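You operate a simulated robot arm through the tools that you are given. There is no shell and no other tool.

The job below is to be done with a simulated robot arm. You get a single attempt, and the scene is never put back.

Task
Set the bench unit's height with the 85 mm gauge block.
Fine: clamp the unit over the slide, push the block in under it on the slide, lower the unit till it is just clear of the block, then draw the slide out with the block.

It is judged by the outcome, as a careful person would: the job done as asked, and still so three seconds after it is handed in. It fails if anything else is knocked over, pushed out of place, dropped, spilled or broken.

Robot
A 6-joint arm with a three-finger gripper, fixed in place. Base frame: the origin is at the foot of the arm, x ahead of it, y to its left, z up; the work surface is at about z = 0.72. Readings come in m, rad, newtons and seconds.
Its first joint turns from -2.897 to 2.897 rad. Payload 4.89 kg.
Tool frame: the origin (TCP) lies between the finger pads and is the grasp point; the fingertips stand 0.03 m ahead of it; z points along the fingers, y is the line along which they close. Largest opening 0.164 m; the body of the gripper starts 0.125 m behind the TCP.
Orientation is that of the tool frame in the base frame, as [roll, pitch, yaw] about the fixed x, y, z axes, in that order (R = Rz(yaw) Ry(pitch) Rx(roll)). With the fingers straight down and closing along the base's y, the tool's x points along the base's -x, its y along +y and its z along -z.

Tools
- The arm moves only by the tool jog_arm. Its argument "steps" is one flat list of numbers, 7 for each row, row after row: the gripper command, from -1 (fully open) to 1 (shut), values between in proportion, then the shift along the tool's x, y, z in m, then the turn, a rotation vector about the tool's x, y, z in rad. In form: [gripper, tx, ty, tz, rx, ry, rz, gripper, tx, ty, tz, rx, ry, rz, ...]. A call has 1 to 20 rows; each row shifts and turns the commanded pose from where the row before left it, along the tool's axes as they then stand. Each row takes 0.2 s and may step no farther than 0.05 m and 0.15 rad from the row before; otherwise, or with a gripper value out of range, the whole call is refused. A pose out of reach is approached as far as the arm can. The call stops where the force on the tool passes 40 N (or 10 N more than at its start, if that is more) or the arm is blocked; 0.2 s more then pass. The fingers move at their own pace (about 0.108 m/s each) and stop on an object; they squeeze with about 25 N. The grip force told is the motor's: it shows also when the fingers shut on nothing. Time passes only in rows, and 0.2 s behind the last, so rows that do not move let the fingers close. The reply holds the time, the measured pose of the TCP, the force on the tool along the base axes, the opening and the grip force, in the units named above and with some noise, with the torque about the TCP (base axes, N m) and any sound that the robot's microphone picked up.
- Cameras (640 x 400 px; columns grow to the right, rows downward): "scene" is fixed at [0.2201, 0.651, 1.4796]; the picture's right is [-0.72, -0.69, 0.00], its down [-0.25, 0.26, -0.93] and it looks along [0.65, -0.67, -0.36] (base axes); focal length 355 px, centre (320, 200). "wrist" rides on the gripper at [0.076, -0.002, -0.152] in the tool frame; the picture's right is [0.02, 1.00, 0.00], its down [-0.88, 0.02, -0.47] and it looks along [-0.47, 0.01, 0.88] (tool axes); focal length 247 px, centre (320, 200). There is no depth. A picture from a camera that has moved, and an enlarged one, comes with that camera's place and axes in the base frame and with its lens.
- camera(camera): a new picture of that camera. The clock stands still meanwhile.
- slide_trunk(by): slides the trunk up (or, below 0, down) by that many m; the arm rides with it, the base frame stays. It gives what a move gives, with no picture.
- enlarge(camera, box): a new picture of the part [left, top, right, bottom] of that camera's present view, enlarged. The clock stands still meanwhile.
- job_done(): hands the job in; it is judged then, once.

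Nothing tells you positions but the pictures and the camera data. Unless the task says otherwise, let go and move clear before handing in.

The tools are called after "Call:" as name(argument=value, ...) on one line, values as JSON. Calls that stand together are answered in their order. jog_arm: Moves the arm, as the interface text tells. Its arguments: {"type":"object","properties":{"steps":{"type":"array","items":{"type":"number"}}},"required":["steps"]} The other tools are called the same way: slide_trunk (by) slides the trunk up or down; camera (camera) takes a picture; enlarge (camera, box) takes an enlarged picture of a part of a camera's view; job_done () hands the job in.

At the start:

```text
time: 0.0
ee_pos: [0.6435, -0.2266, 1.4241]
tcp_rot: [-3.141, 0.0, -3.141]
contact_force: [0.2, 0.6, -0.8]
ft_torque: [0.01, -0.01, 0.01]
opening: 0.1642
grip_force: 0.0
trunk travel left (down, up): [-0.225, 0.165]
```

scene: 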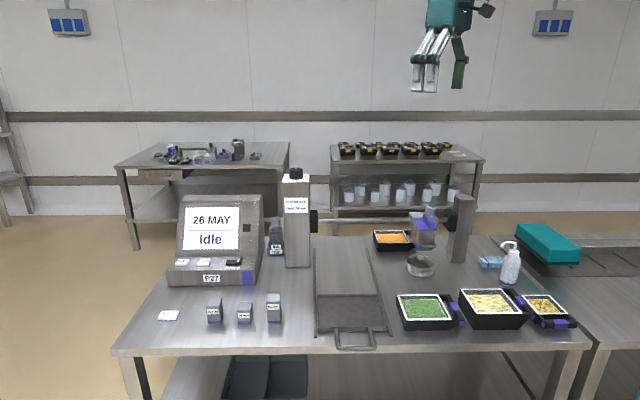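
wrist: 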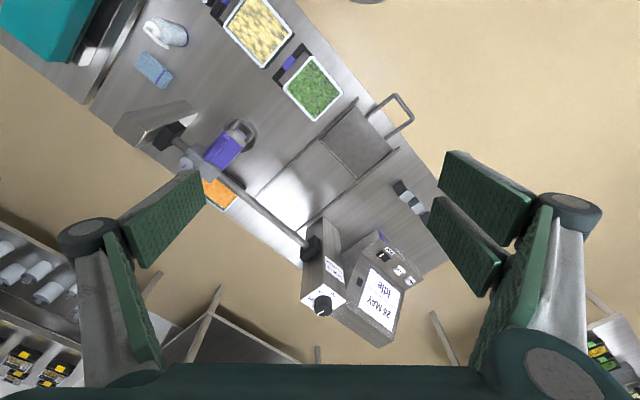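

I see a bench with a date printer on a display, a horizontal rail between two posts, a slide with a handle, and three gauge blocks at the front left. I'll look closer at everything before moving.

Call:
enlarge(camera="scene", box=[150, 160, 310, 340])

Call:
enlarge(camera="scene", box=[260, 160, 500, 360])

Call:
enlarge(camera="scene", box=[190, 280, 300, 340])

Call:
enlarge(camera="scene", box=[360, 180, 580, 340])

Call:
enlarge(camera="wrist", box=[100, 80, 440, 350])

```text
2.22 times, centred on (230, 250) of scene
camera zoom: at [0.2201, 0.651, 1.4796], right [-0.72, -0.69, 0.0], down [-0.25, 0.26, -0.93], along [0.65, -0.67, -0.36], focal length 789 px, centre (520, 89)
```

zoom: 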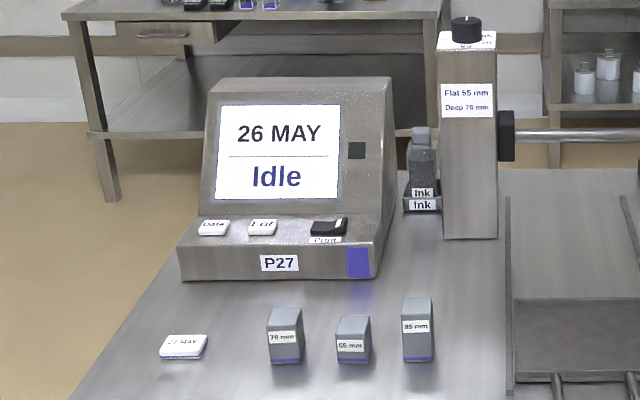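

```text
2.00 times, centred on (380, 260) of scene
camera zoom: at [0.2201, 0.651, 1.4796], right [-0.72, -0.69, 0.0], down [-0.25, 0.26, -0.93], along [0.65, -0.67, -0.36], focal length 710 px, centre (200, 80)
```

zoom: 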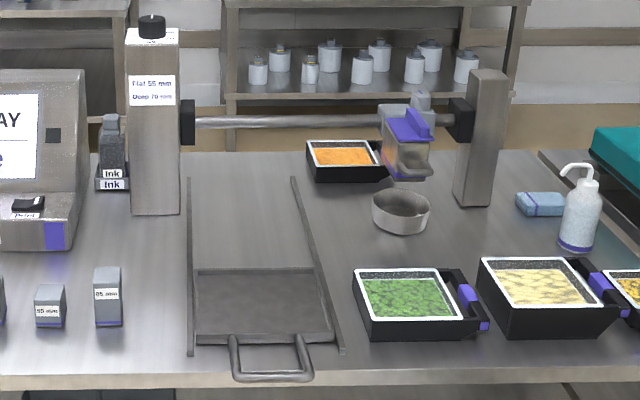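

```text
5.82 times, centred on (245, 310) of scene
camera zoom: at [0.2201, 0.651, 1.4796], right [-0.72, -0.69, 0.0], down [-0.25, 0.26, -0.93], along [0.65, -0.67, -0.36], focal length 2065 px, centre (756, -440)
```

zoom: 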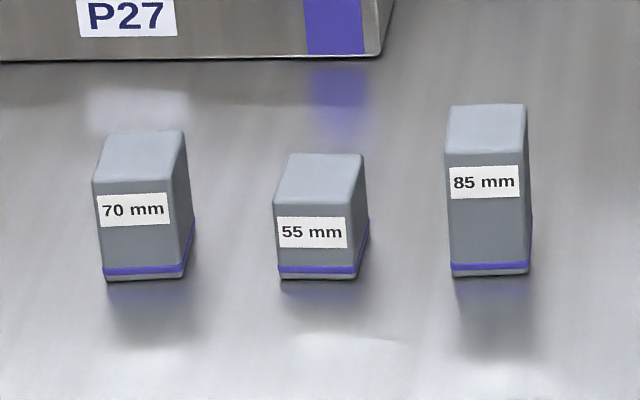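

```text
2.50 times, centred on (470, 260) of scene
camera zoom: at [0.2201, 0.651, 1.4796], right [-0.72, -0.69, 0.0], down [-0.25, 0.26, -0.93], along [0.65, -0.67, -0.36], focal length 887 px, centre (-55, 50)
```

zoom: 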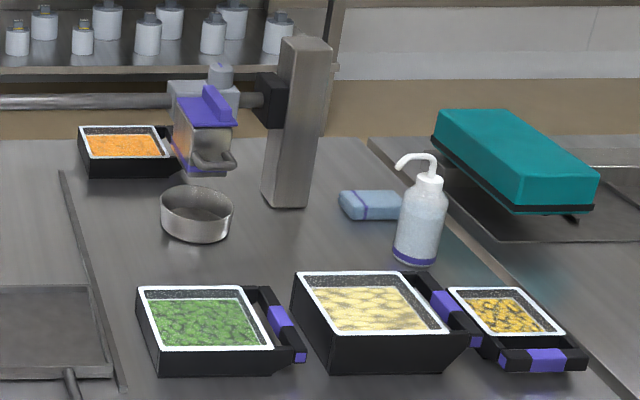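

```text
1.48 times, centred on (270, 215) of wrist
camera zoom: at [0.5671, -0.2287, 1.5765], right [-0.02, 1.0, 0.0], down [0.88, 0.02, 0.47], along [0.47, 0.01, -0.88], focal length 366 px, centre (394, 178)
```

zoom: 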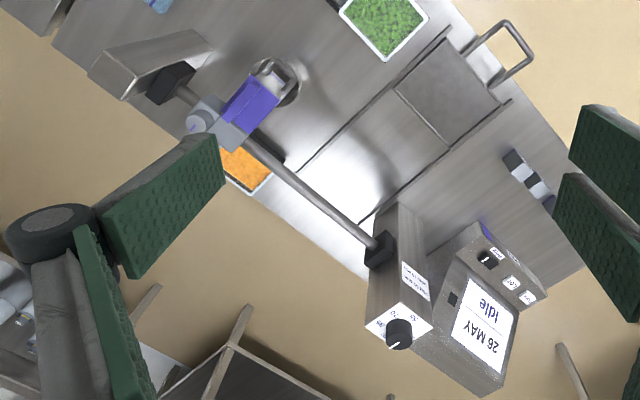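

The unit looks like the purple-topped thing hanging on the bar at the right, with a dial knob on the left post. I'll enlarge it, the knob and the slide to understand the mechanism.

Call:
enlarge(camera="scene", box=[380, 190, 480, 280])

Call:
enlarge(camera="scene", box=[260, 160, 330, 275])

Call:
enlarge(camera="scene", box=[300, 230, 400, 360])

Call:
enlarge(camera="wrist", box=[280, 200, 420, 340])

Call:
enlarge(camera="wrist", box=[110, 80, 270, 220])

Call:
enlarge(camera="wrist", box=[250, 80, 450, 240])

```text
4.44 times, centred on (430, 235) of scene
camera zoom: at [0.2201, 0.651, 1.4796], right [-0.72, -0.69, 0.0], down [-0.25, 0.26, -0.93], along [0.65, -0.67, -0.36], focal length 1578 px, centre (-169, 44)
```

zoom: 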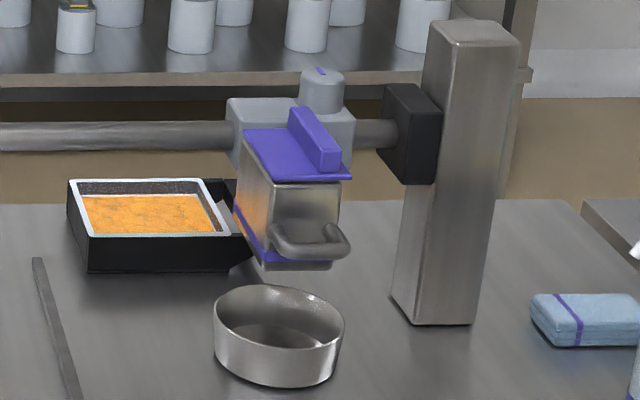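

```text
3.48 times, centred on (295, 218) of scene
camera zoom: at [0.2201, 0.651, 1.4796], right [-0.72, -0.69, 0.0], down [-0.25, 0.26, -0.93], along [0.65, -0.67, -0.36], focal length 1235 px, centre (407, 139)
```

zoom: 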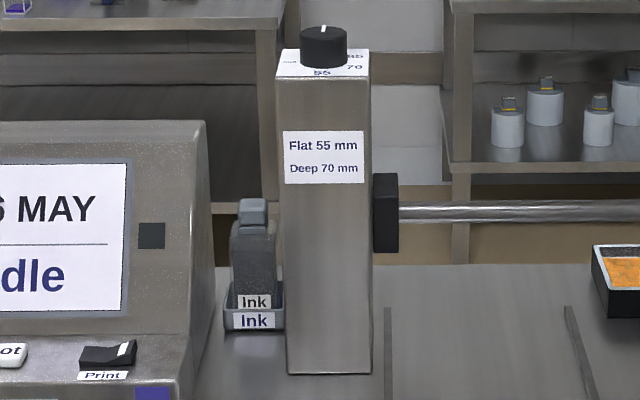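

```text
3.08 times, centred on (350, 295) of scene
camera zoom: at [0.2201, 0.651, 1.4796], right [-0.72, -0.69, 0.0], down [-0.25, 0.26, -0.93], along [0.65, -0.67, -0.36], focal length 1092 px, centre (228, -92)
```

zoom: 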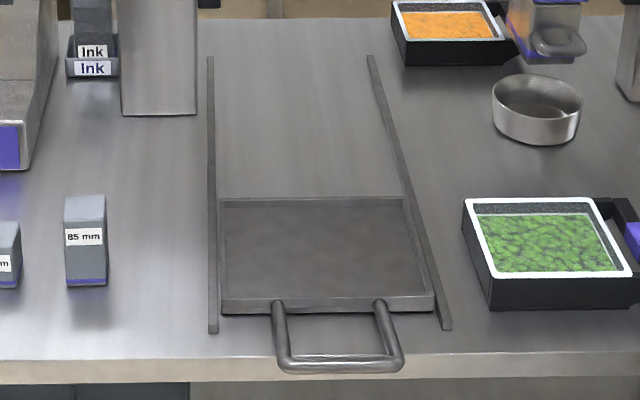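

```text
2.86 times, centred on (350, 270) of wrist
camera zoom: at [0.5671, -0.2287, 1.5765], right [-0.02, 1.0, 0.0], down [0.88, 0.02, 0.47], along [0.47, 0.01, -0.88], focal length 706 px, centre (234, 0)
```

zoom: 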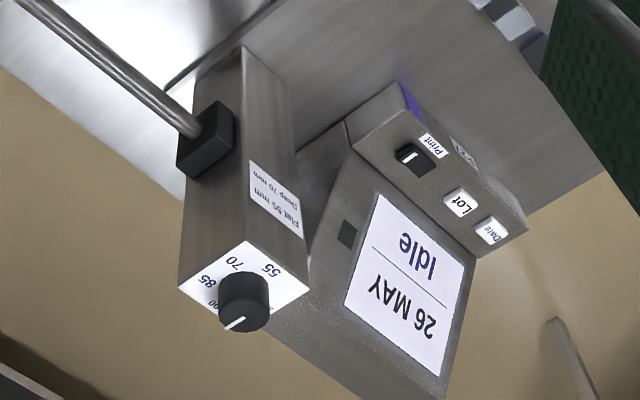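

```text
2.86 times, centred on (190, 150) of wrist
camera zoom: at [0.5671, -0.2287, 1.5765], right [-0.02, 1.0, 0.0], down [0.88, 0.02, 0.47], along [0.47, 0.01, -0.88], focal length 706 px, centre (691, 343)
```

zoom: 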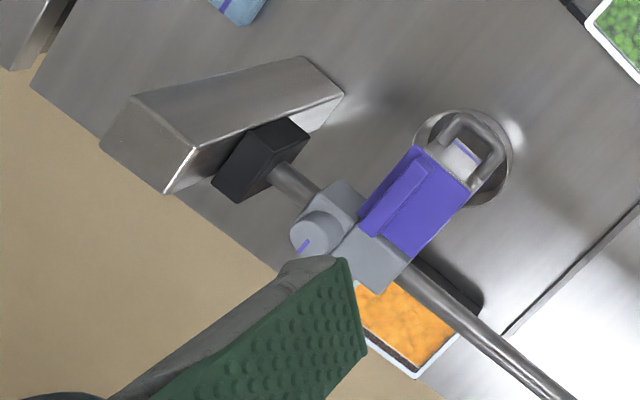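

```text
2.50 times, centred on (350, 160) of wrist
camera zoom: at [0.5671, -0.2287, 1.5765], right [-0.02, 1.0, 0.0], down [0.88, 0.02, 0.47], along [0.47, 0.01, -0.88], focal length 617 px, centre (245, 300)
```

zoom: 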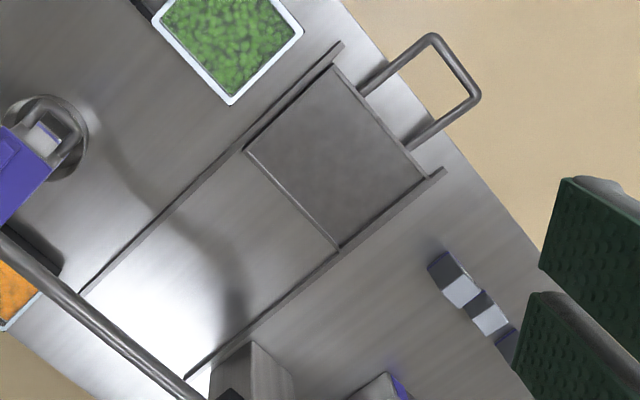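

The bar carries a grey carriage with a clamp knob, and the left post has a dial marked 55/70/85/100 on top, probably for the bar height. I'll swing the wrist camera over the unit and look closer.

Call:
jog_arm(steps=[-1, 0.002, -0.039, 0.03, 0, 0, 0, -1, 0.002, -0.039, 0.03, 0, 0, 0, -1, 0.002, -0.039, 0.03, 0, 0, 0, -1, 0.002, -0.039, 0.03, 0, 0, 0, -1, 0.002, -0.039, 0.03, 0, 0, 0, -1, 0, 0, 0, 0, 0, 0.145, -1, 0, 0, 0, 0, 0, 0.145, -1, 0, 0, 0, 0, 0, 0.145, -1, 0, 0, 0, 0, 0, 0.145])

Call:
camera(camera="wrist")

Call:
camera(camera="scene")

```text
time: 2.0
ee_pos: [0.6325, -0.4207, 1.274]
tcp_rot: [3.141, -0.001, 2.56]
contact_force: [0.7, -0.1, -0.7]
ft_torque: [-0.06, -0.03, 0.02]
opening: 0.1641
grip_force: 0.1
trunk travel left (down, up): [-0.225, 0.165]
```

```text
taken
camera wrist: at [0.5688, -0.3811, 1.4265], right [0.53, 0.85, 0.0], down [0.75, -0.47, 0.47], along [0.4, -0.25, -0.88], focal length 247 px, centre (320, 200)
```

wrist: 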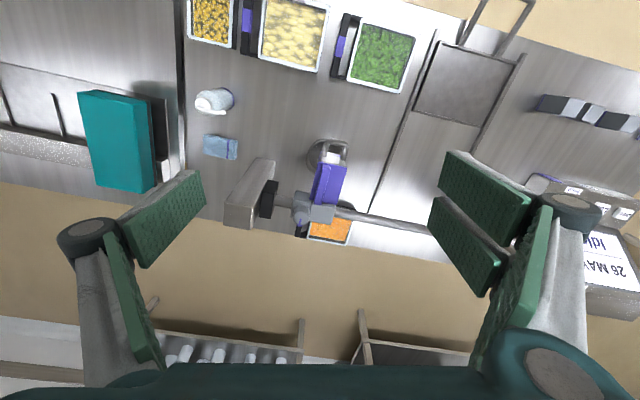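

```text
taken
```

scene: 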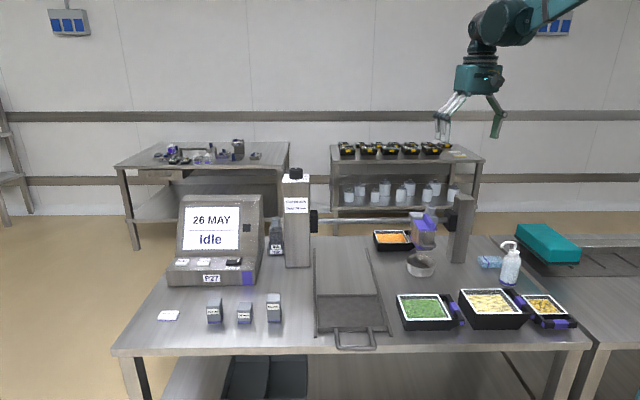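

Call:
enlarge(camera="wrist", box=[240, 130, 380, 250])

Call:
enlarge(camera="wrist", box=[380, 20, 640, 230])

```text
3.33 times, centred on (310, 190) of wrist
camera zoom: at [0.5688, -0.3811, 1.4265], right [0.53, 0.85, 0.0], down [0.75, -0.47, 0.47], along [0.4, -0.25, -0.88], focal length 823 px, centre (353, 233)
```

zoom: 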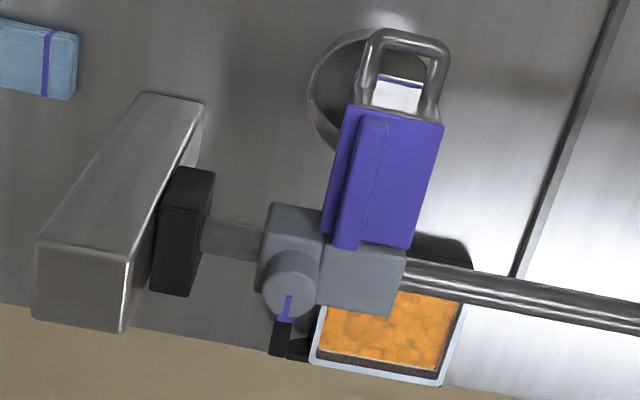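

```text
1.90 times, centred on (510, 125) of wrist
camera zoom: at [0.5688, -0.3811, 1.4265], right [0.53, 0.85, 0.0], down [0.75, -0.47, 0.47], along [0.4, -0.25, -0.88], focal length 470 px, centre (-42, 343)
```

zoom: 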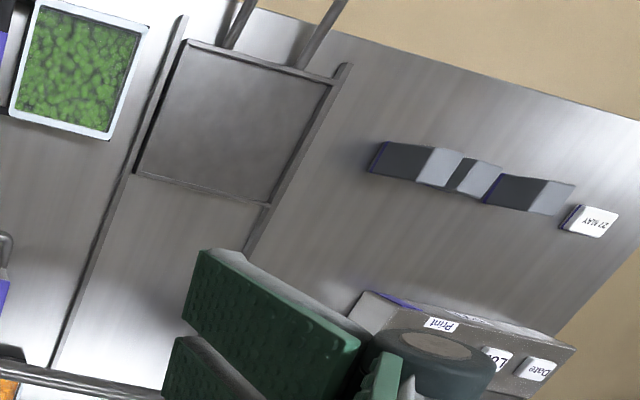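

The clamp knob on the carriage has a purple mark pointing away from the bench front. Next I'll look at the dial on the left post and test the reach there while staying high.

Call:
jog_arm(steps=[-1, 0, 0, 0, 0, 0, -0.135, -1, 0, 0, 0, 0, 0, -0.135, -1, 0, 0, 0, 0, 0, -0.135, -1, -0.0384, 0.024, 0, 0, 0, 0, -1, -0.0384, 0.024, 0, 0, 0, 0, -1, -0.0384, 0.024, 0, 0, 0, 0, -1, -0.0384, 0.024, 0, 0, 0, 0, -1, -0.0384, 0.024, 0, 0, 0, 0, -1, -0.0384, 0.024, 0, 0, 0, 0, -1, -0.0384, 0.024, 0, 0, 0, 0, -1, -0.0384, 0.024, 0, 0, 0, 0, -1, -0.0384, 0.024, 0, 0, 0, 0, -1, -0.0384, 0.024, 0, 0, 0, 0])

Call:
camera(camera="wrist")

Call:
camera(camera="scene")

```text
time: 4.8
ee_pos: [1.0521, -0.2516, 1.2756]
tcp_rot: [-3.141, 0.0, 2.964]
contact_force: [-1.5, -1.0, 1.1]
ft_torque: [0.04, -0.2, 0.02]
opening: 0.1642
grip_force: 0.1
trunk travel left (down, up): [-0.225, 0.165]
```

```text
taken
camera wrist: at [0.9769, -0.2411, 1.4281], right [0.15, 0.99, 0.0], down [0.87, -0.14, 0.47], along [0.47, -0.07, -0.88], focal length 247 px, centre (320, 200)
```

wrist: 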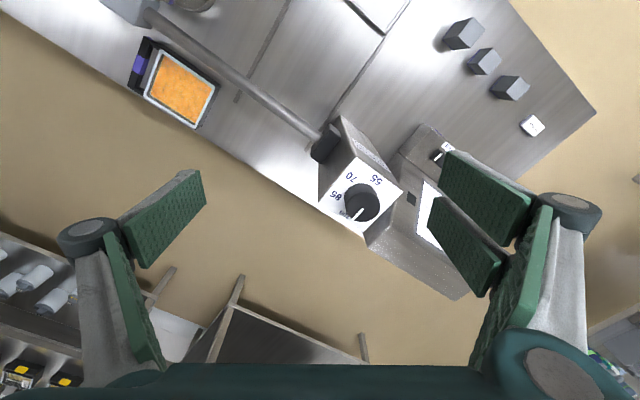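

```text
taken
```

scene: 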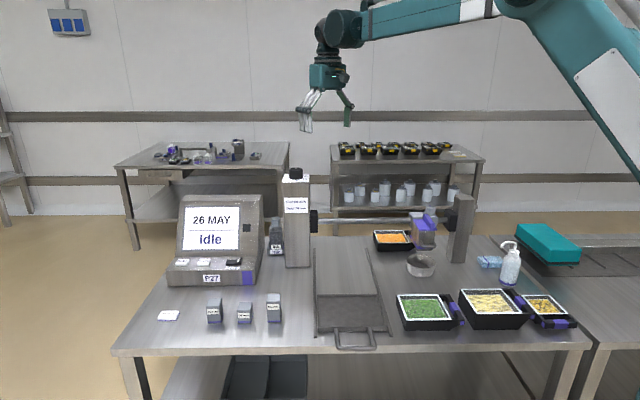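

Call:
enlarge(camera="wrist", box=[300, 110, 420, 250])

Call:
enlarge(camera="wrist", box=[90, 0, 330, 140])

Call:
enlarge(camera="wrist", box=[400, 0, 600, 160])

```text
2.86 times, centred on (360, 180) of wrist
camera zoom: at [0.9769, -0.2411, 1.4281], right [0.15, 0.99, 0.0], down [0.87, -0.14, 0.47], along [0.47, -0.07, -0.88], focal length 706 px, centre (206, 257)
```

zoom: 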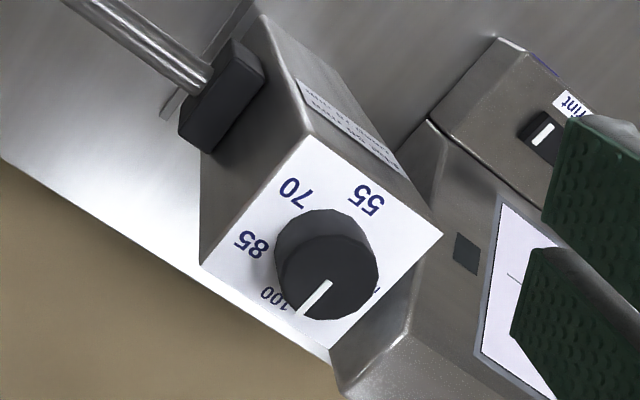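

```text
2.67 times, centred on (210, 70) of wrist
camera zoom: at [0.9769, -0.2411, 1.4281], right [0.15, 0.99, 0.0], down [0.87, -0.14, 0.47], along [0.47, -0.07, -0.88], focal length 659 px, centre (613, 547)
```

zoom: 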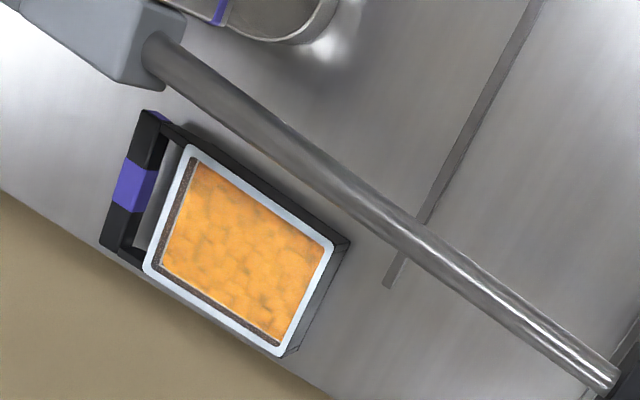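

```text
2.50 times, centred on (500, 80) of wrist
camera zoom: at [0.9769, -0.2411, 1.4281], right [0.15, 0.99, 0.0], down [0.87, -0.14, 0.47], along [0.47, -0.07, -0.88], focal length 617 px, centre (-130, 500)
```

zoom: 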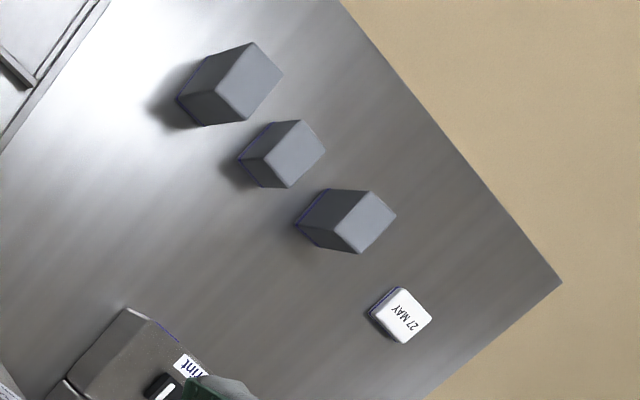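

The dial reads 100 now, and the numbers fall clockwise (seen from above) through 85, 70 and 55, so clockwise should lower the bar. I'll go back to the carriage, align the gripper with the bar and look at the clamp knob up close.

Call:
jog_arm(steps=[-1, 0.02926, -0.03325, 0.00844, 0, 0, 0, -1, 0.02926, -0.03325, 0.00844, 0, 0, 0, -1, 0.02926, -0.03325, 0.00844, 0, 0, 0, -1, 0.02926, -0.03325, 0.00844, 0, 0, 0, -1, 0.02926, -0.03325, 0.00844, 0, 0, 0, -1, 0.02926, -0.03325, 0.00844, 0, 0, 0, -1, 0.02926, -0.03325, 0.00844, 0, 0, 0, -1, 0.02926, -0.03325, 0.00844, 0, 0, 0, -1, 0.02926, -0.03325, 0.00844, 0, 0, 0, -1, 0, 0, 0, 0, 0, 0.1258, -1, 0, 0, 0, 0, 0, 0.1258, -1, 0, 0, 0, 0, 0, 0.1258, -1, 0, 0, 0, 0, 0, 0.1258, -1, 0, 0, 0, 0, 0, 0.1258, -1, 0, 0, 0, 0, 0, 0])

Call:
camera(camera="wrist")

Call:
enlarge(camera="wrist", box=[200, 80, 420, 240])

```text
time: 8.0
ee_pos: [0.7416, -0.5001, 1.1976]
tcp_rot: [3.141, -0.001, 2.336]
contact_force: [0.1, -0.2, -0.9]
ft_torque: [0.0, -0.02, -0.01]
opening: 0.1643
grip_force: 0.1
trunk travel left (down, up): [-0.225, 0.165]
```

```text
taken
camera wrist: at [0.6881, -0.4478, 1.3507], right [0.71, 0.71, 0.0], down [0.62, -0.62, 0.47], along [0.33, -0.33, -0.88], focal length 247 px, centre (320, 200)
```

wrist: 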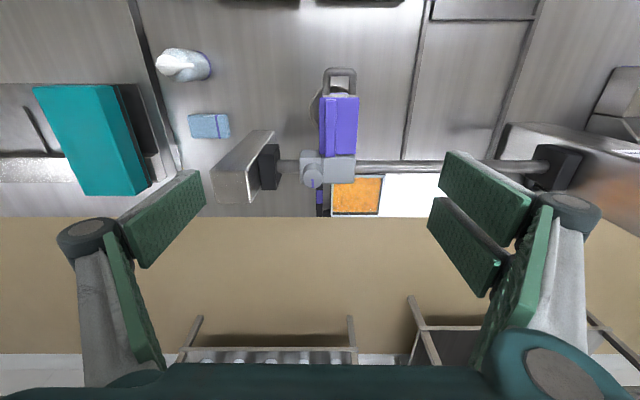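

```text
2.50 times, centred on (310, 160) of wrist
camera zoom: at [0.6881, -0.4478, 1.3507], right [0.71, 0.71, 0.0], down [0.62, -0.62, 0.47], along [0.33, -0.33, -0.88], focal length 617 px, centre (345, 300)
```

zoom: 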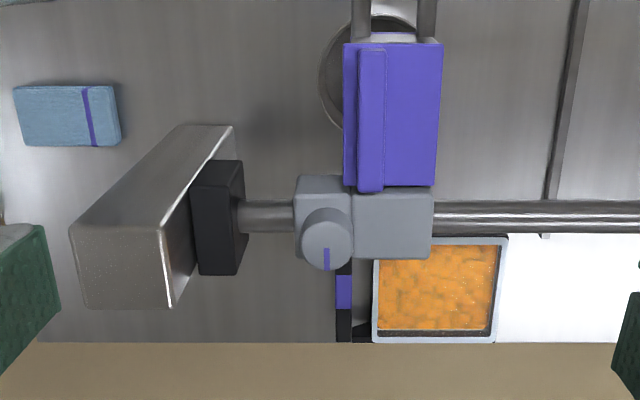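

The clamp knob's top centre is at about (0.800, -0.577, 0.950), and the bar runs at about 45° in the base frame. I'll line up above it with the fingers narrowed and come partway down.

Call:
jog_arm(steps=[0.146, 0, 0, 0, 0, 0, -0.02, 0.146, -0.0478, -0.0065, 0, 0, 0, 0, 0.146, -0.0478, -0.0065, 0, 0, 0, 0, 0.146, 0, 0, 0.0395, 0, 0, 0, 0.146, 0, 0, 0.0395, 0, 0, 0, 0.146, 0, 0, 0.0395, 0, 0, 0, 0.146, 0, 0, 0.0395, 0, 0, 0, 0.146, 0, 0, 0.03, 0, 0, 0, 0.146, 0, 0, 0, 0, 0, 0])

Call:
camera(camera="wrist")

Call:
enlarge(camera="scene", box=[370, 100, 510, 290])

```text
time: 10.0
ee_pos: [0.8015, -0.5769, 1.0098]
tcp_rot: [-3.141, 0.0, 2.357]
contact_force: [-0.2, -0.6, -0.9]
ft_torque: [0.05, 0.04, -0.01]
opening: 0.0702
grip_force: 0.0
trunk travel left (down, up): [-0.225, 0.165]
```

```text
taken
camera wrist: at [0.7457, -0.5255, 1.1623], right [0.69, 0.72, 0.0], down [0.64, -0.61, 0.47], along [0.34, -0.33, -0.88], focal length 247 px, centre (320, 200)
```

wrist: 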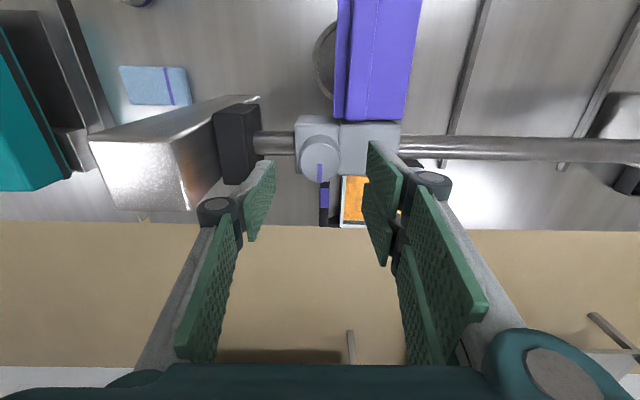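

```text
2.11 times, centred on (440, 195) of scene
camera zoom: at [0.2201, 0.651, 1.4796], right [-0.72, -0.69, 0.0], down [-0.25, 0.26, -0.93], along [0.65, -0.67, -0.36], focal length 747 px, centre (67, 210)
```

zoom: 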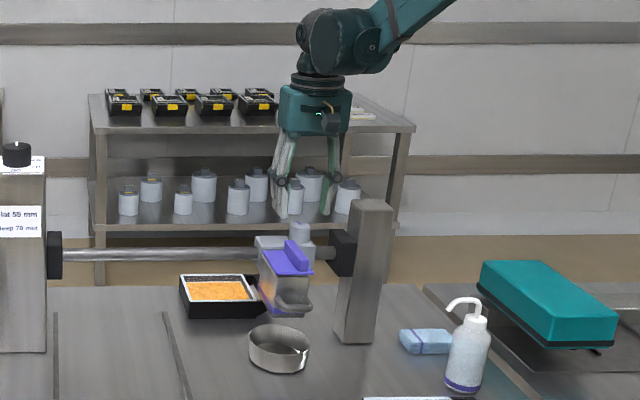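

The fingers straddle the knob line well; I'll narrow them a little, lower to the knob and close gently on it.

Call:
jog_arm(steps=[0.3, 0, -0.002, 0, 0, 0, 0, 0.3, 0, 0, 0.02, 0, 0, 0, 0.3, 0, 0, 0.02, 0, 0, 0, 0.3, 0, 0, 0.008, 0, 0, 0, 0.3, 0, 0, 0, 0, 0, 0])

Call:
camera(camera="wrist")

Call:
enlarge(camera="scene", box=[390, 150, 490, 270])

```text
time: 11.2
ee_pos: [0.7989, -0.5777, 0.9599]
tcp_rot: [3.141, 0.001, 2.359]
contact_force: [0.8, -0.8, -0.9]
ft_torque: [0.03, 0.03, 0.02]
opening: 0.0573
grip_force: 0.0
trunk travel left (down, up): [-0.225, 0.165]
```

```text
taken
camera wrist: at [0.7439, -0.527, 1.1132], right [0.69, 0.72, 0.0], down [0.64, -0.61, 0.47], along [0.34, -0.33, -0.88], focal length 247 px, centre (320, 200)
```

wrist: 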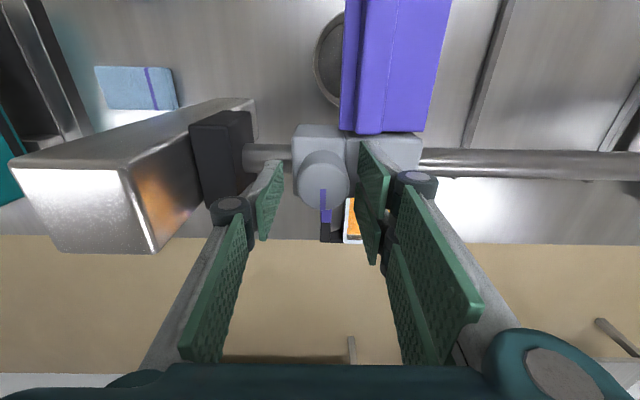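

```text
3.33 times, centred on (440, 210) of scene
camera zoom: at [0.2201, 0.651, 1.4796], right [-0.72, -0.69, 0.0], down [-0.25, 0.26, -0.93], along [0.65, -0.67, -0.36], focal length 1183 px, centre (-80, 167)
```

zoom: 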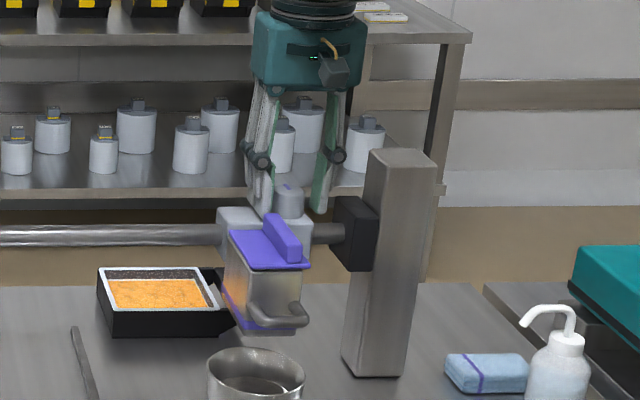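

Call:
jog_arm(steps=[0.6, 0, 0, 0, 0, 0, 0, 1, 0, 0, 0, 0, 0, 0, 1, 0, 0, 0, 0, 0, 0])

Call:
camera(camera="wrist")

```text
time: 12.0
ee_pos: [0.7994, -0.5773, 0.9605]
tcp_rot: [-3.141, 0.0, 2.357]
contact_force: [8.2, 11.0, -1.7]
ft_torque: [0.35, -0.54, 0.0]
opening: 0.0368
grip_force: 45.4
trunk travel left (down, up): [-0.225, 0.165]
```

```text
taken
camera wrist: at [0.7444, -0.5262, 1.1134], right [0.69, 0.72, 0.0], down [0.64, -0.61, 0.47], along [0.34, -0.33, -0.88], focal length 247 px, centre (320, 200)
```

wrist: 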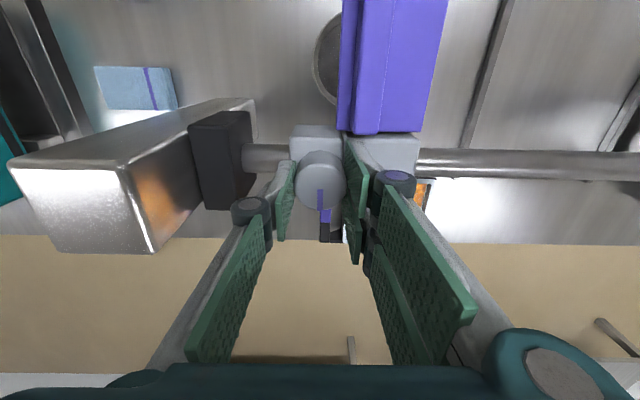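

The knob is gripped at 37 mm. I'll gently test whether the carriage is free by nudging 6 mm along the bar.

Call:
jog_arm(steps=[1, 0, 0.003, 0, 0, 0, 0, 1, 0, 0.003, 0, 0, 0, 0, 1, 0, 0, 0, 0, 0, 0])

Call:
camera(camera="wrist")

```text
time: 12.9
ee_pos: [0.8013, -0.5786, 0.9603]
tcp_rot: [-3.138, -0.001, 2.354]
contact_force: [-2.3, -6.7, -7.6]
ft_torque: [-0.69, -0.35, 0.0]
opening: 0.0369
grip_force: 45.2
trunk travel left (down, up): [-0.225, 0.165]
stopped in row 3: the force on the tool passed its limit at 41 N (the readings are from after the stop); the commanded pose is now the measured one
```

```text
taken
camera wrist: at [0.7459, -0.5244, 1.1135], right [0.69, 0.72, 0.0], down [0.64, -0.61, 0.47], along [0.34, -0.33, -0.88], focal length 247 px, centre (320, 200)
```

wrist: 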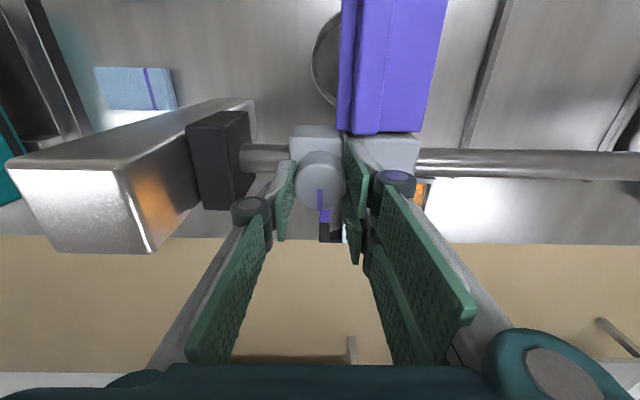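

The carriage is clamped (over 40 N without moving). I'll loosen by turning the knob counter-clockwise seen from above, in small steps, watching the torque.

Call:
jog_arm(steps=[1, 0, 0, 0, 0, 0, -0.08, 1, 0, 0, 0, 0, 0, -0.08, 1, 0, 0, 0, 0, 0, -0.08, 1, 0, 0, 0, 0, 0, 0])

Call:
enlarge(camera="wrist", box=[220, 110, 420, 260])

```text
time: 13.9
ee_pos: [0.8008, -0.5771, 0.9603]
tcp_rot: [3.141, 0.0, 2.596]
contact_force: [2.7, -8.3, 0.5]
ft_torque: [0.01, 0.11, -0.68]
opening: 0.0367
grip_force: 44.5
trunk travel left (down, up): [-0.225, 0.165]
```

```text
2.67 times, centred on (320, 185) of wrist
camera zoom: at [0.7359, -0.5383, 1.1136], right [0.5, 0.87, 0.0], down [0.76, -0.44, 0.47], along [0.41, -0.24, -0.88], focal length 659 px, centre (320, 240)
```

zoom: 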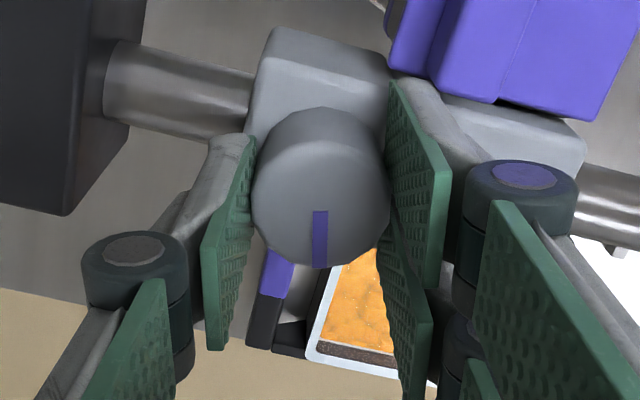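

The mark turned with the gripper, so the knob is rotating against about 0.7 N·m. I'll continue counter-clockwise.

Call:
jog_arm(steps=[1, 0, 0, 0, 0, 0, -0.1, 1, 0, 0, 0, 0, 0, -0.1, 1, 0, 0, 0, 0, 0, -0.1, 1, 0, 0, 0, 0, 0, -0.1, 1, 0, 0, 0, 0, 0, -0.1, 1, 0, 0, 0, 0, 0, 0])

Call:
enlarge(camera="wrist", box=[220, 110, 420, 260])

```text
time: 15.3
ee_pos: [0.8014, -0.5756, 0.9606]
tcp_rot: [-3.139, -0.004, 3.096]
contact_force: [21.4, -4.6, -6.3]
ft_torque: [-0.14, -1.33, -0.03]
opening: 0.037
grip_force: 45.0
trunk travel left (down, up): [-0.225, 0.165]
```

```text
2.67 times, centred on (320, 185) of wrist
camera zoom: at [0.7256, -0.5749, 1.1138], right [0.02, 1.0, 0.0], down [0.88, -0.02, 0.47], along [0.47, -0.01, -0.88], focal length 659 px, centre (320, 240)
```

zoom: 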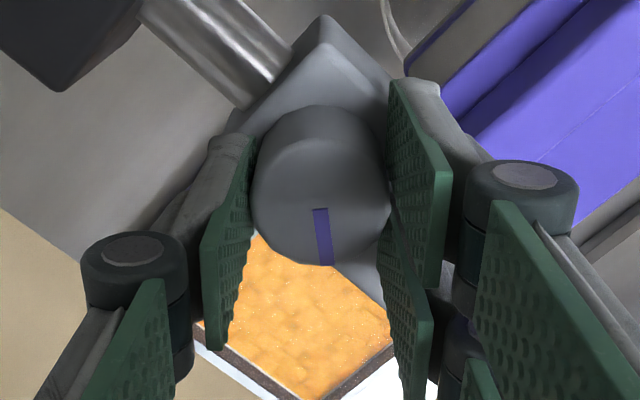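

The torque has dropped to near zero, so it may be loosened. I'll test sliding along the bar again by a few millimetres.

Call:
jog_arm(steps=[1, -0.00135, 0.00148, 0, 0, 0, 0, 1, -0.00135, 0.00148, 0, 0, 0, 0, 1, -0.00135, 0.00148, 0, 0, 0, 0, 1, -0.00135, 0.00148, 0, 0, 0, 0, 1, 0, 0, 0, 0, 0, 0])

Call:
enlarge(camera="scene", box=[390, 150, 490, 270])

```text
time: 16.2
ee_pos: [0.8019, -0.5743, 0.9605]
tcp_rot: [-3.139, -0.006, 3.092]
contact_force: [-0.8, -8.3, -5.5]
ft_torque: [-0.37, 0.26, 0.02]
opening: 0.0371
grip_force: 45.1
trunk travel left (down, up): [-0.225, 0.165]
stopped in row 4: the force on the tool passed its limit at 42 N (the readings are from after the stop); the commanded pose is now the measured one
```

```text
3.33 times, centred on (440, 210) of scene
camera zoom: at [0.2201, 0.651, 1.4796], right [-0.72, -0.69, 0.0], down [-0.25, 0.26, -0.93], along [0.65, -0.67, -0.36], focal length 1183 px, centre (-80, 167)
```

zoom: 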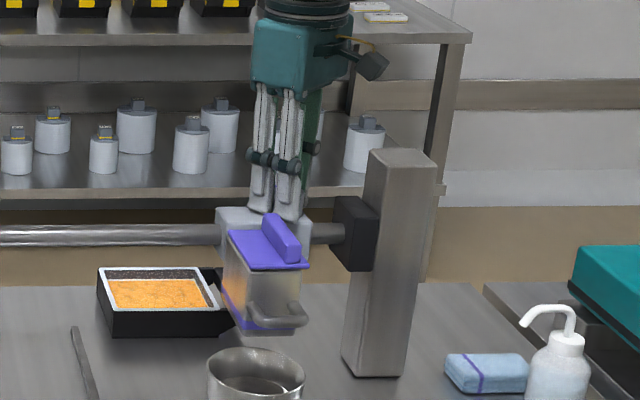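

Still clamped. I'll keep turning counter-clockwise toward a full quarter turn.

Call:
jog_arm(steps=[1, 0, 0, 0, 0, 0, -0.1, 1, 0, 0, 0, 0, 0, -0.1, 1, 0, 0, 0, 0, 0, -0.1, 1, 0, 0, 0, 0, 0, -0.1, 1, 0, 0, 0, 0, 0, -0.1, 1, 0, 0, 0, 0, 0, -0.1, 1, 0, 0, 0, 0, 0, 0])

Call:
enlarge(camera="wrist", box=[220, 110, 420, 260])

```text
time: 17.8
ee_pos: [0.804, -0.5733, 0.9617]
tcp_rot: [-3.141, -0.006, -2.59]
contact_force: [-8.0, 10.1, -23.8]
ft_torque: [0.65, -0.49, -0.01]
opening: 0.0369
grip_force: 45.2
trunk travel left (down, up): [-0.225, 0.165]
```

```text
2.67 times, centred on (320, 185) of wrist
camera zoom: at [0.7397, -0.615, 1.1143], right [-0.54, 0.84, 0.0], down [0.74, 0.48, 0.47], along [0.39, 0.25, -0.88], focal length 659 px, centre (320, 240)
```

zoom: 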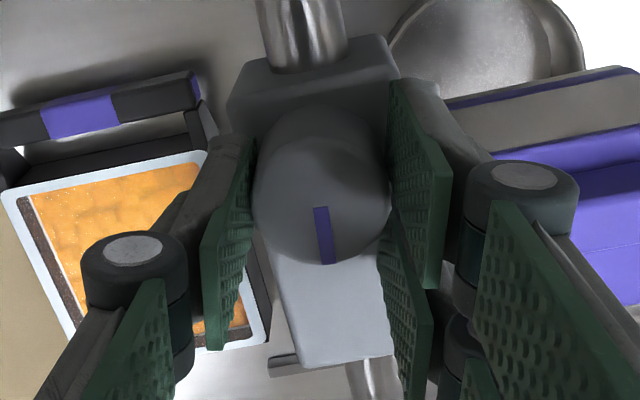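

The mark now points along the bar, about a quarter turn. I'll test sliding again.

Call:
jog_arm(steps=[1, 0, 0, 0.001, 0, 0, 0, 1, -0.0029, 0.0007, 0, 0, 0, 0, 1, -0.0029, 0.0007, 0, 0, 0, 0, 1, -0.0029, 0.0007, 0, 0, 0, 0, 1, 0, 0, 0, 0, 0, 0])

Call:
enlarge(camera="scene", box=[390, 150, 490, 270])

```text
time: 19.0
ee_pos: [0.8091, -0.5664, 0.9604]
tcp_rot: [-3.141, -0.008, -2.588]
contact_force: [-23.5, 23.0, -7.2]
ft_torque: [0.24, 1.41, -0.1]
opening: 0.0368
grip_force: 45.4
trunk travel left (down, up): [-0.225, 0.165]
```

```text
3.33 times, centred on (440, 210) of scene
camera zoom: at [0.2201, 0.651, 1.4796], right [-0.72, -0.69, 0.0], down [-0.25, 0.26, -0.93], along [0.65, -0.67, -0.36], focal length 1183 px, centre (-80, 167)
```

zoom: 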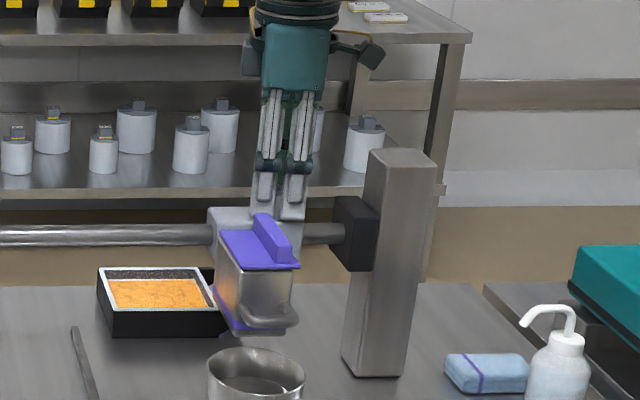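

It moved about 1 cm, so the clamp is released. The new spot is at about 1.07 m radius, so I'll let go, rise, lower the trunk for better reach, and regrip with the fingers closing along the bar.

Call:
jog_arm(steps=[1, 0.0007, 0.0029, 0, 0, 0, 0, 0.3, 0, 0, 0, 0, 0, 0, 0.3, 0, 0, 0, 0, 0, 0, 0.3, 0, 0, -0.02, 0, 0, 0, 0.3, 0, 0, -0.04, 0, 0, 0, 0.3, 0, 0, -0.04, 0, 0, 0, 0.3, 0, 0, 0, 0, 0, 0])

Call:
camera(camera="wrist")

```text
time: 20.6
ee_pos: [0.8096, -0.5615, 1.064]
tcp_rot: [-3.139, -0.004, -2.59]
contact_force: [-0.2, 0.6, 1.5]
ft_torque: [-0.07, -0.1, -0.03]
opening: 0.0572
grip_force: 0.1
trunk travel left (down, up): [-0.225, 0.165]
```

```text
taken
camera wrist: at [0.7463, -0.6043, 1.2172], right [-0.54, 0.84, 0.0], down [0.74, 0.48, 0.47], along [0.39, 0.25, -0.88], focal length 247 px, centre (320, 200)
```

wrist: 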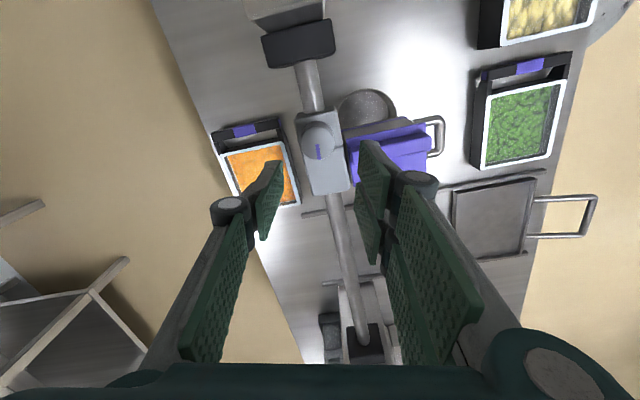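

Call:
jog_arm(steps=[0.3, 0, 0, -0.04, 0, 0, 0, 0.3, 0, 0, -0.04, 0, 0, 0, 0.3, 0, 0, -0.04, 0, 0, 0, 0.3, 0, 0, -0.04, 0, 0, 0, 0.3, 0, 0, 0, 0, 0, 0.1336, 0.3, 0, 0, 0, 0, 0, 0.1336, 0.3, 0, 0, 0, 0, 0, 0.1336, 0.3, 0, 0, 0, 0, 0, 0.1336, 0.3, 0, 0, 0, 0, 0, 0.1336, 0.3, 0, 0, 0, 0, 0, 0.1336, 0.3, 0, 0, 0, 0, 0, 0.1336, 0.3, 0, 0, 0, 0, 0, 0.1336, 0.3, 0, 0, 0, 0, 0, 0.1336, 0.3, 0, 0, 0, 0, 0, 0.1336, 0.3, 0, 0, 0, 0, 0, 0])

Call:
slide_trunk(by=-0.18)

Call:
camera(camera="wrist")

Call:
camera(camera="scene")

```text
time: 23.8
ee_pos: [0.8079, -0.5633, 1.22]
tcp_rot: [-3.136, -0.002, 2.356]
contact_force: [-1.1, -0.4, 0.7]
ft_torque: [0.01, 0.02, 0.01]
opening: 0.0575
grip_force: 0.0
trunk travel left (down, up): [-0.225, 0.165]
```

```text
time: 25.8
ee_pos: [0.807, -0.5646, 1.0398]
tcp_rot: [-3.136, -0.002, 2.356]
contact_force: [1.1, 0.1, 0.2]
ft_torque: [0.02, 0.01, 0.0]
opening: 0.0574
grip_force: 0.1
trunk travel left (down, up): [-0.045, 0.345]
```

```text
taken
camera wrist: at [0.7534, -0.5112, 1.1933], right [0.69, 0.72, -0.01], down [0.64, -0.61, 0.47], along [0.34, -0.33, -0.88], focal length 247 px, centre (320, 200)
```

wrist: 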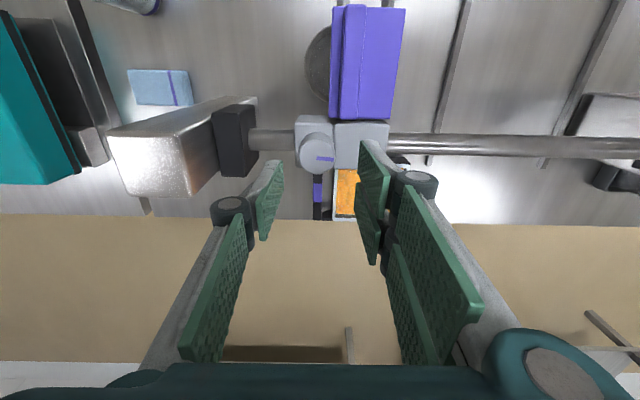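

```text
taken
```

scene: 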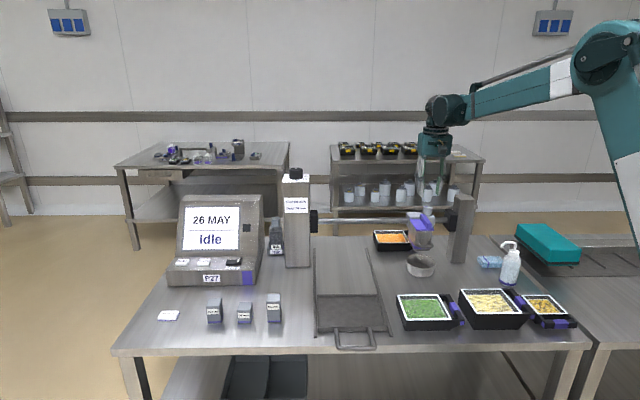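

Knob and fingers are lined up. I'll lower, close loosely around the knob and push the carriage along the bar toward the slide.

Call:
jog_arm(steps=[0.3, 0, -0.004, 0, 0, 0, 0, 0.3, 0, 0, 0.03, 0, 0, 0, 0.3, 0, 0, 0.03, 0, 0, 0, 0.3, 0, 0, 0.018, 0, 0, 0, 0.46, 0, 0, 0, 0, 0, 0, 0.46, 0, 0, 0, 0, 0, 0, 0.46, 0, 0.01, 0, 0, 0, 0, 0.46, 0, 0.015, 0, 0, 0, 0, 0.46, 0, 0.02, 0, 0, 0, 0, 0.46, 0, 0.02, 0, 0, 0, 0, 0.46, 0, 0, 0, 0, 0, 0])

Call:
camera(camera="wrist")

Call:
camera(camera="scene")

```text
time: 28.2
ee_pos: [0.8509, -0.5199, 0.9588]
tcp_rot: [-3.135, -0.002, 2.356]
contact_force: [0.4, -0.3, 1.0]
ft_torque: [0.01, -0.03, -0.01]
opening: 0.0442
grip_force: 0.0
trunk travel left (down, up): [-0.045, 0.345]
```

```text
taken
camera wrist: at [0.7967, -0.467, 1.1122], right [0.69, 0.72, -0.01], down [0.64, -0.61, 0.47], along [0.34, -0.33, -0.88], focal length 247 px, centre (320, 200)
```

wrist: 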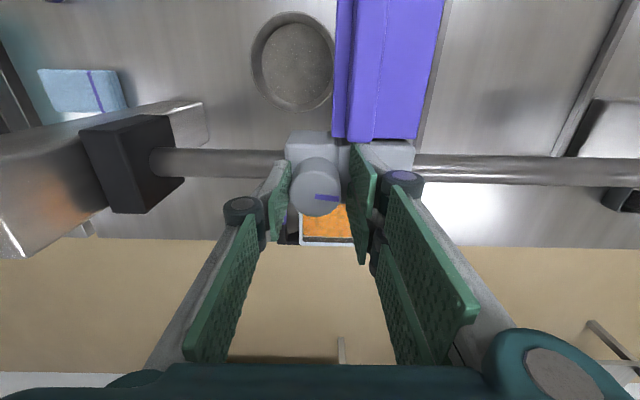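

```text
taken
```

scene: 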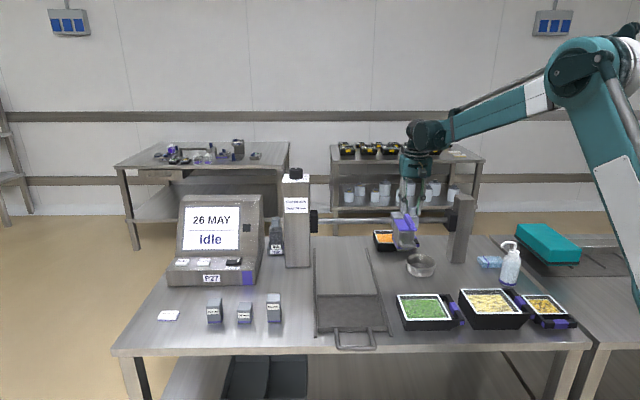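

The carriage slides freely. Continuing the slide until the head is centred over the slide lane (about 0.22 m more).

Call:
jog_arm(steps=[0.46, 0, 0.01, 0, 0, 0, 0, 0.46, 0, 0.02, 0, 0, 0, 0, 0.46, 0, 0.02, 0, 0, 0, 0, 0.46, 0, 0.02, 0, 0, 0, 0, 0.46, 0, 0.02, 0, 0, 0, 0, 0.46, 0, 0.02, 0, 0, 0, 0, 0.46, 0, 0.02, 0, 0, 0, 0, 0.46, 0, 0.02, 0, 0, 0, 0, 0.46, 0, 0.02, 0, 0, 0, 0, 0.46, 0, 0.02, 0, 0, 0, 0, 0.46, 0, 0.01, 0, 0, 0, 0, 0.46, 0, 0, 0, 0, 0, 0])

Call:
camera(camera="wrist")

Call:
enlarge(camera="scene", box=[260, 130, 480, 360])

```text
time: 30.8
ee_pos: [0.9925, -0.379, 0.9616]
tcp_rot: [-3.136, -0.001, 2.356]
contact_force: [-0.1, -0.1, -0.2]
ft_torque: [0.03, -0.01, 0.03]
opening: 0.0441
grip_force: 0.1
trunk travel left (down, up): [-0.045, 0.345]
```

```text
taken
camera wrist: at [0.9383, -0.3262, 1.1152], right [0.69, 0.72, -0.01], down [0.64, -0.61, 0.47], along [0.34, -0.33, -0.88], focal length 247 px, centre (320, 200)
```

wrist: 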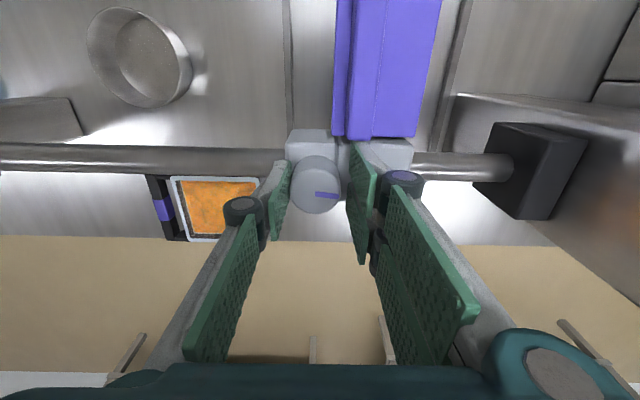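

```text
1.74 times, centred on (370, 245) of scene
camera zoom: at [0.2201, 0.651, 1.4796], right [-0.72, -0.69, 0.0], down [-0.25, 0.26, -0.93], along [0.65, -0.67, -0.36], focal length 617 px, centre (233, 122)
```

zoom: 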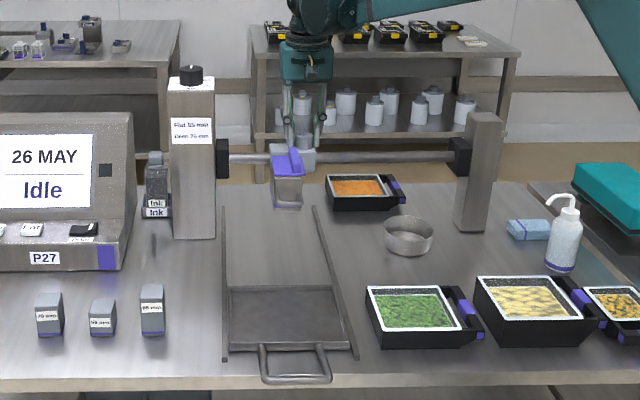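

The head is about 27 mm short of the lane centre; a final nudge, then open, rise and turn to the start angle for clamping.

Call:
jog_arm(steps=[0.46, 0, 0.009, 0, 0, 0, 0, 0.46, 0, 0.009, 0, 0, 0, 0, 0.46, 0, 0.009, 0, 0, 0, 0, 0.46, 0, 0, 0, 0, 0, 0, 0.3, 0, -0.003, 0, 0, 0, 0, 0.3, 0, 0, -0.02, 0, 0, 0, 0.3, 0, 0, -0.03, 0, 0, 0, 0.3, 0, 0, -0.03, 0, 0, 0, 0.3, 0, 0, 0, 0, 0, 0])

Call:
camera(camera="wrist")

```text
time: 32.8
ee_pos: [1.0103, -0.3618, 1.0423]
tcp_rot: [-3.137, 0.0, 2.356]
contact_force: [0.4, -0.6, 0.1]
ft_torque: [0.03, 0.0, -0.01]
opening: 0.0571
grip_force: 0.0
trunk travel left (down, up): [-0.045, 0.345]
```

```text
taken
camera wrist: at [0.9556, -0.3086, 1.194], right [0.69, 0.72, -0.01], down [0.64, -0.61, 0.47], along [0.34, -0.33, -0.88], focal length 247 px, centre (320, 200)
```

wrist: 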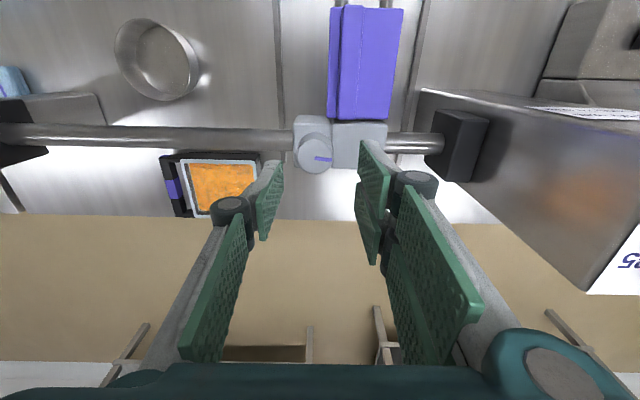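

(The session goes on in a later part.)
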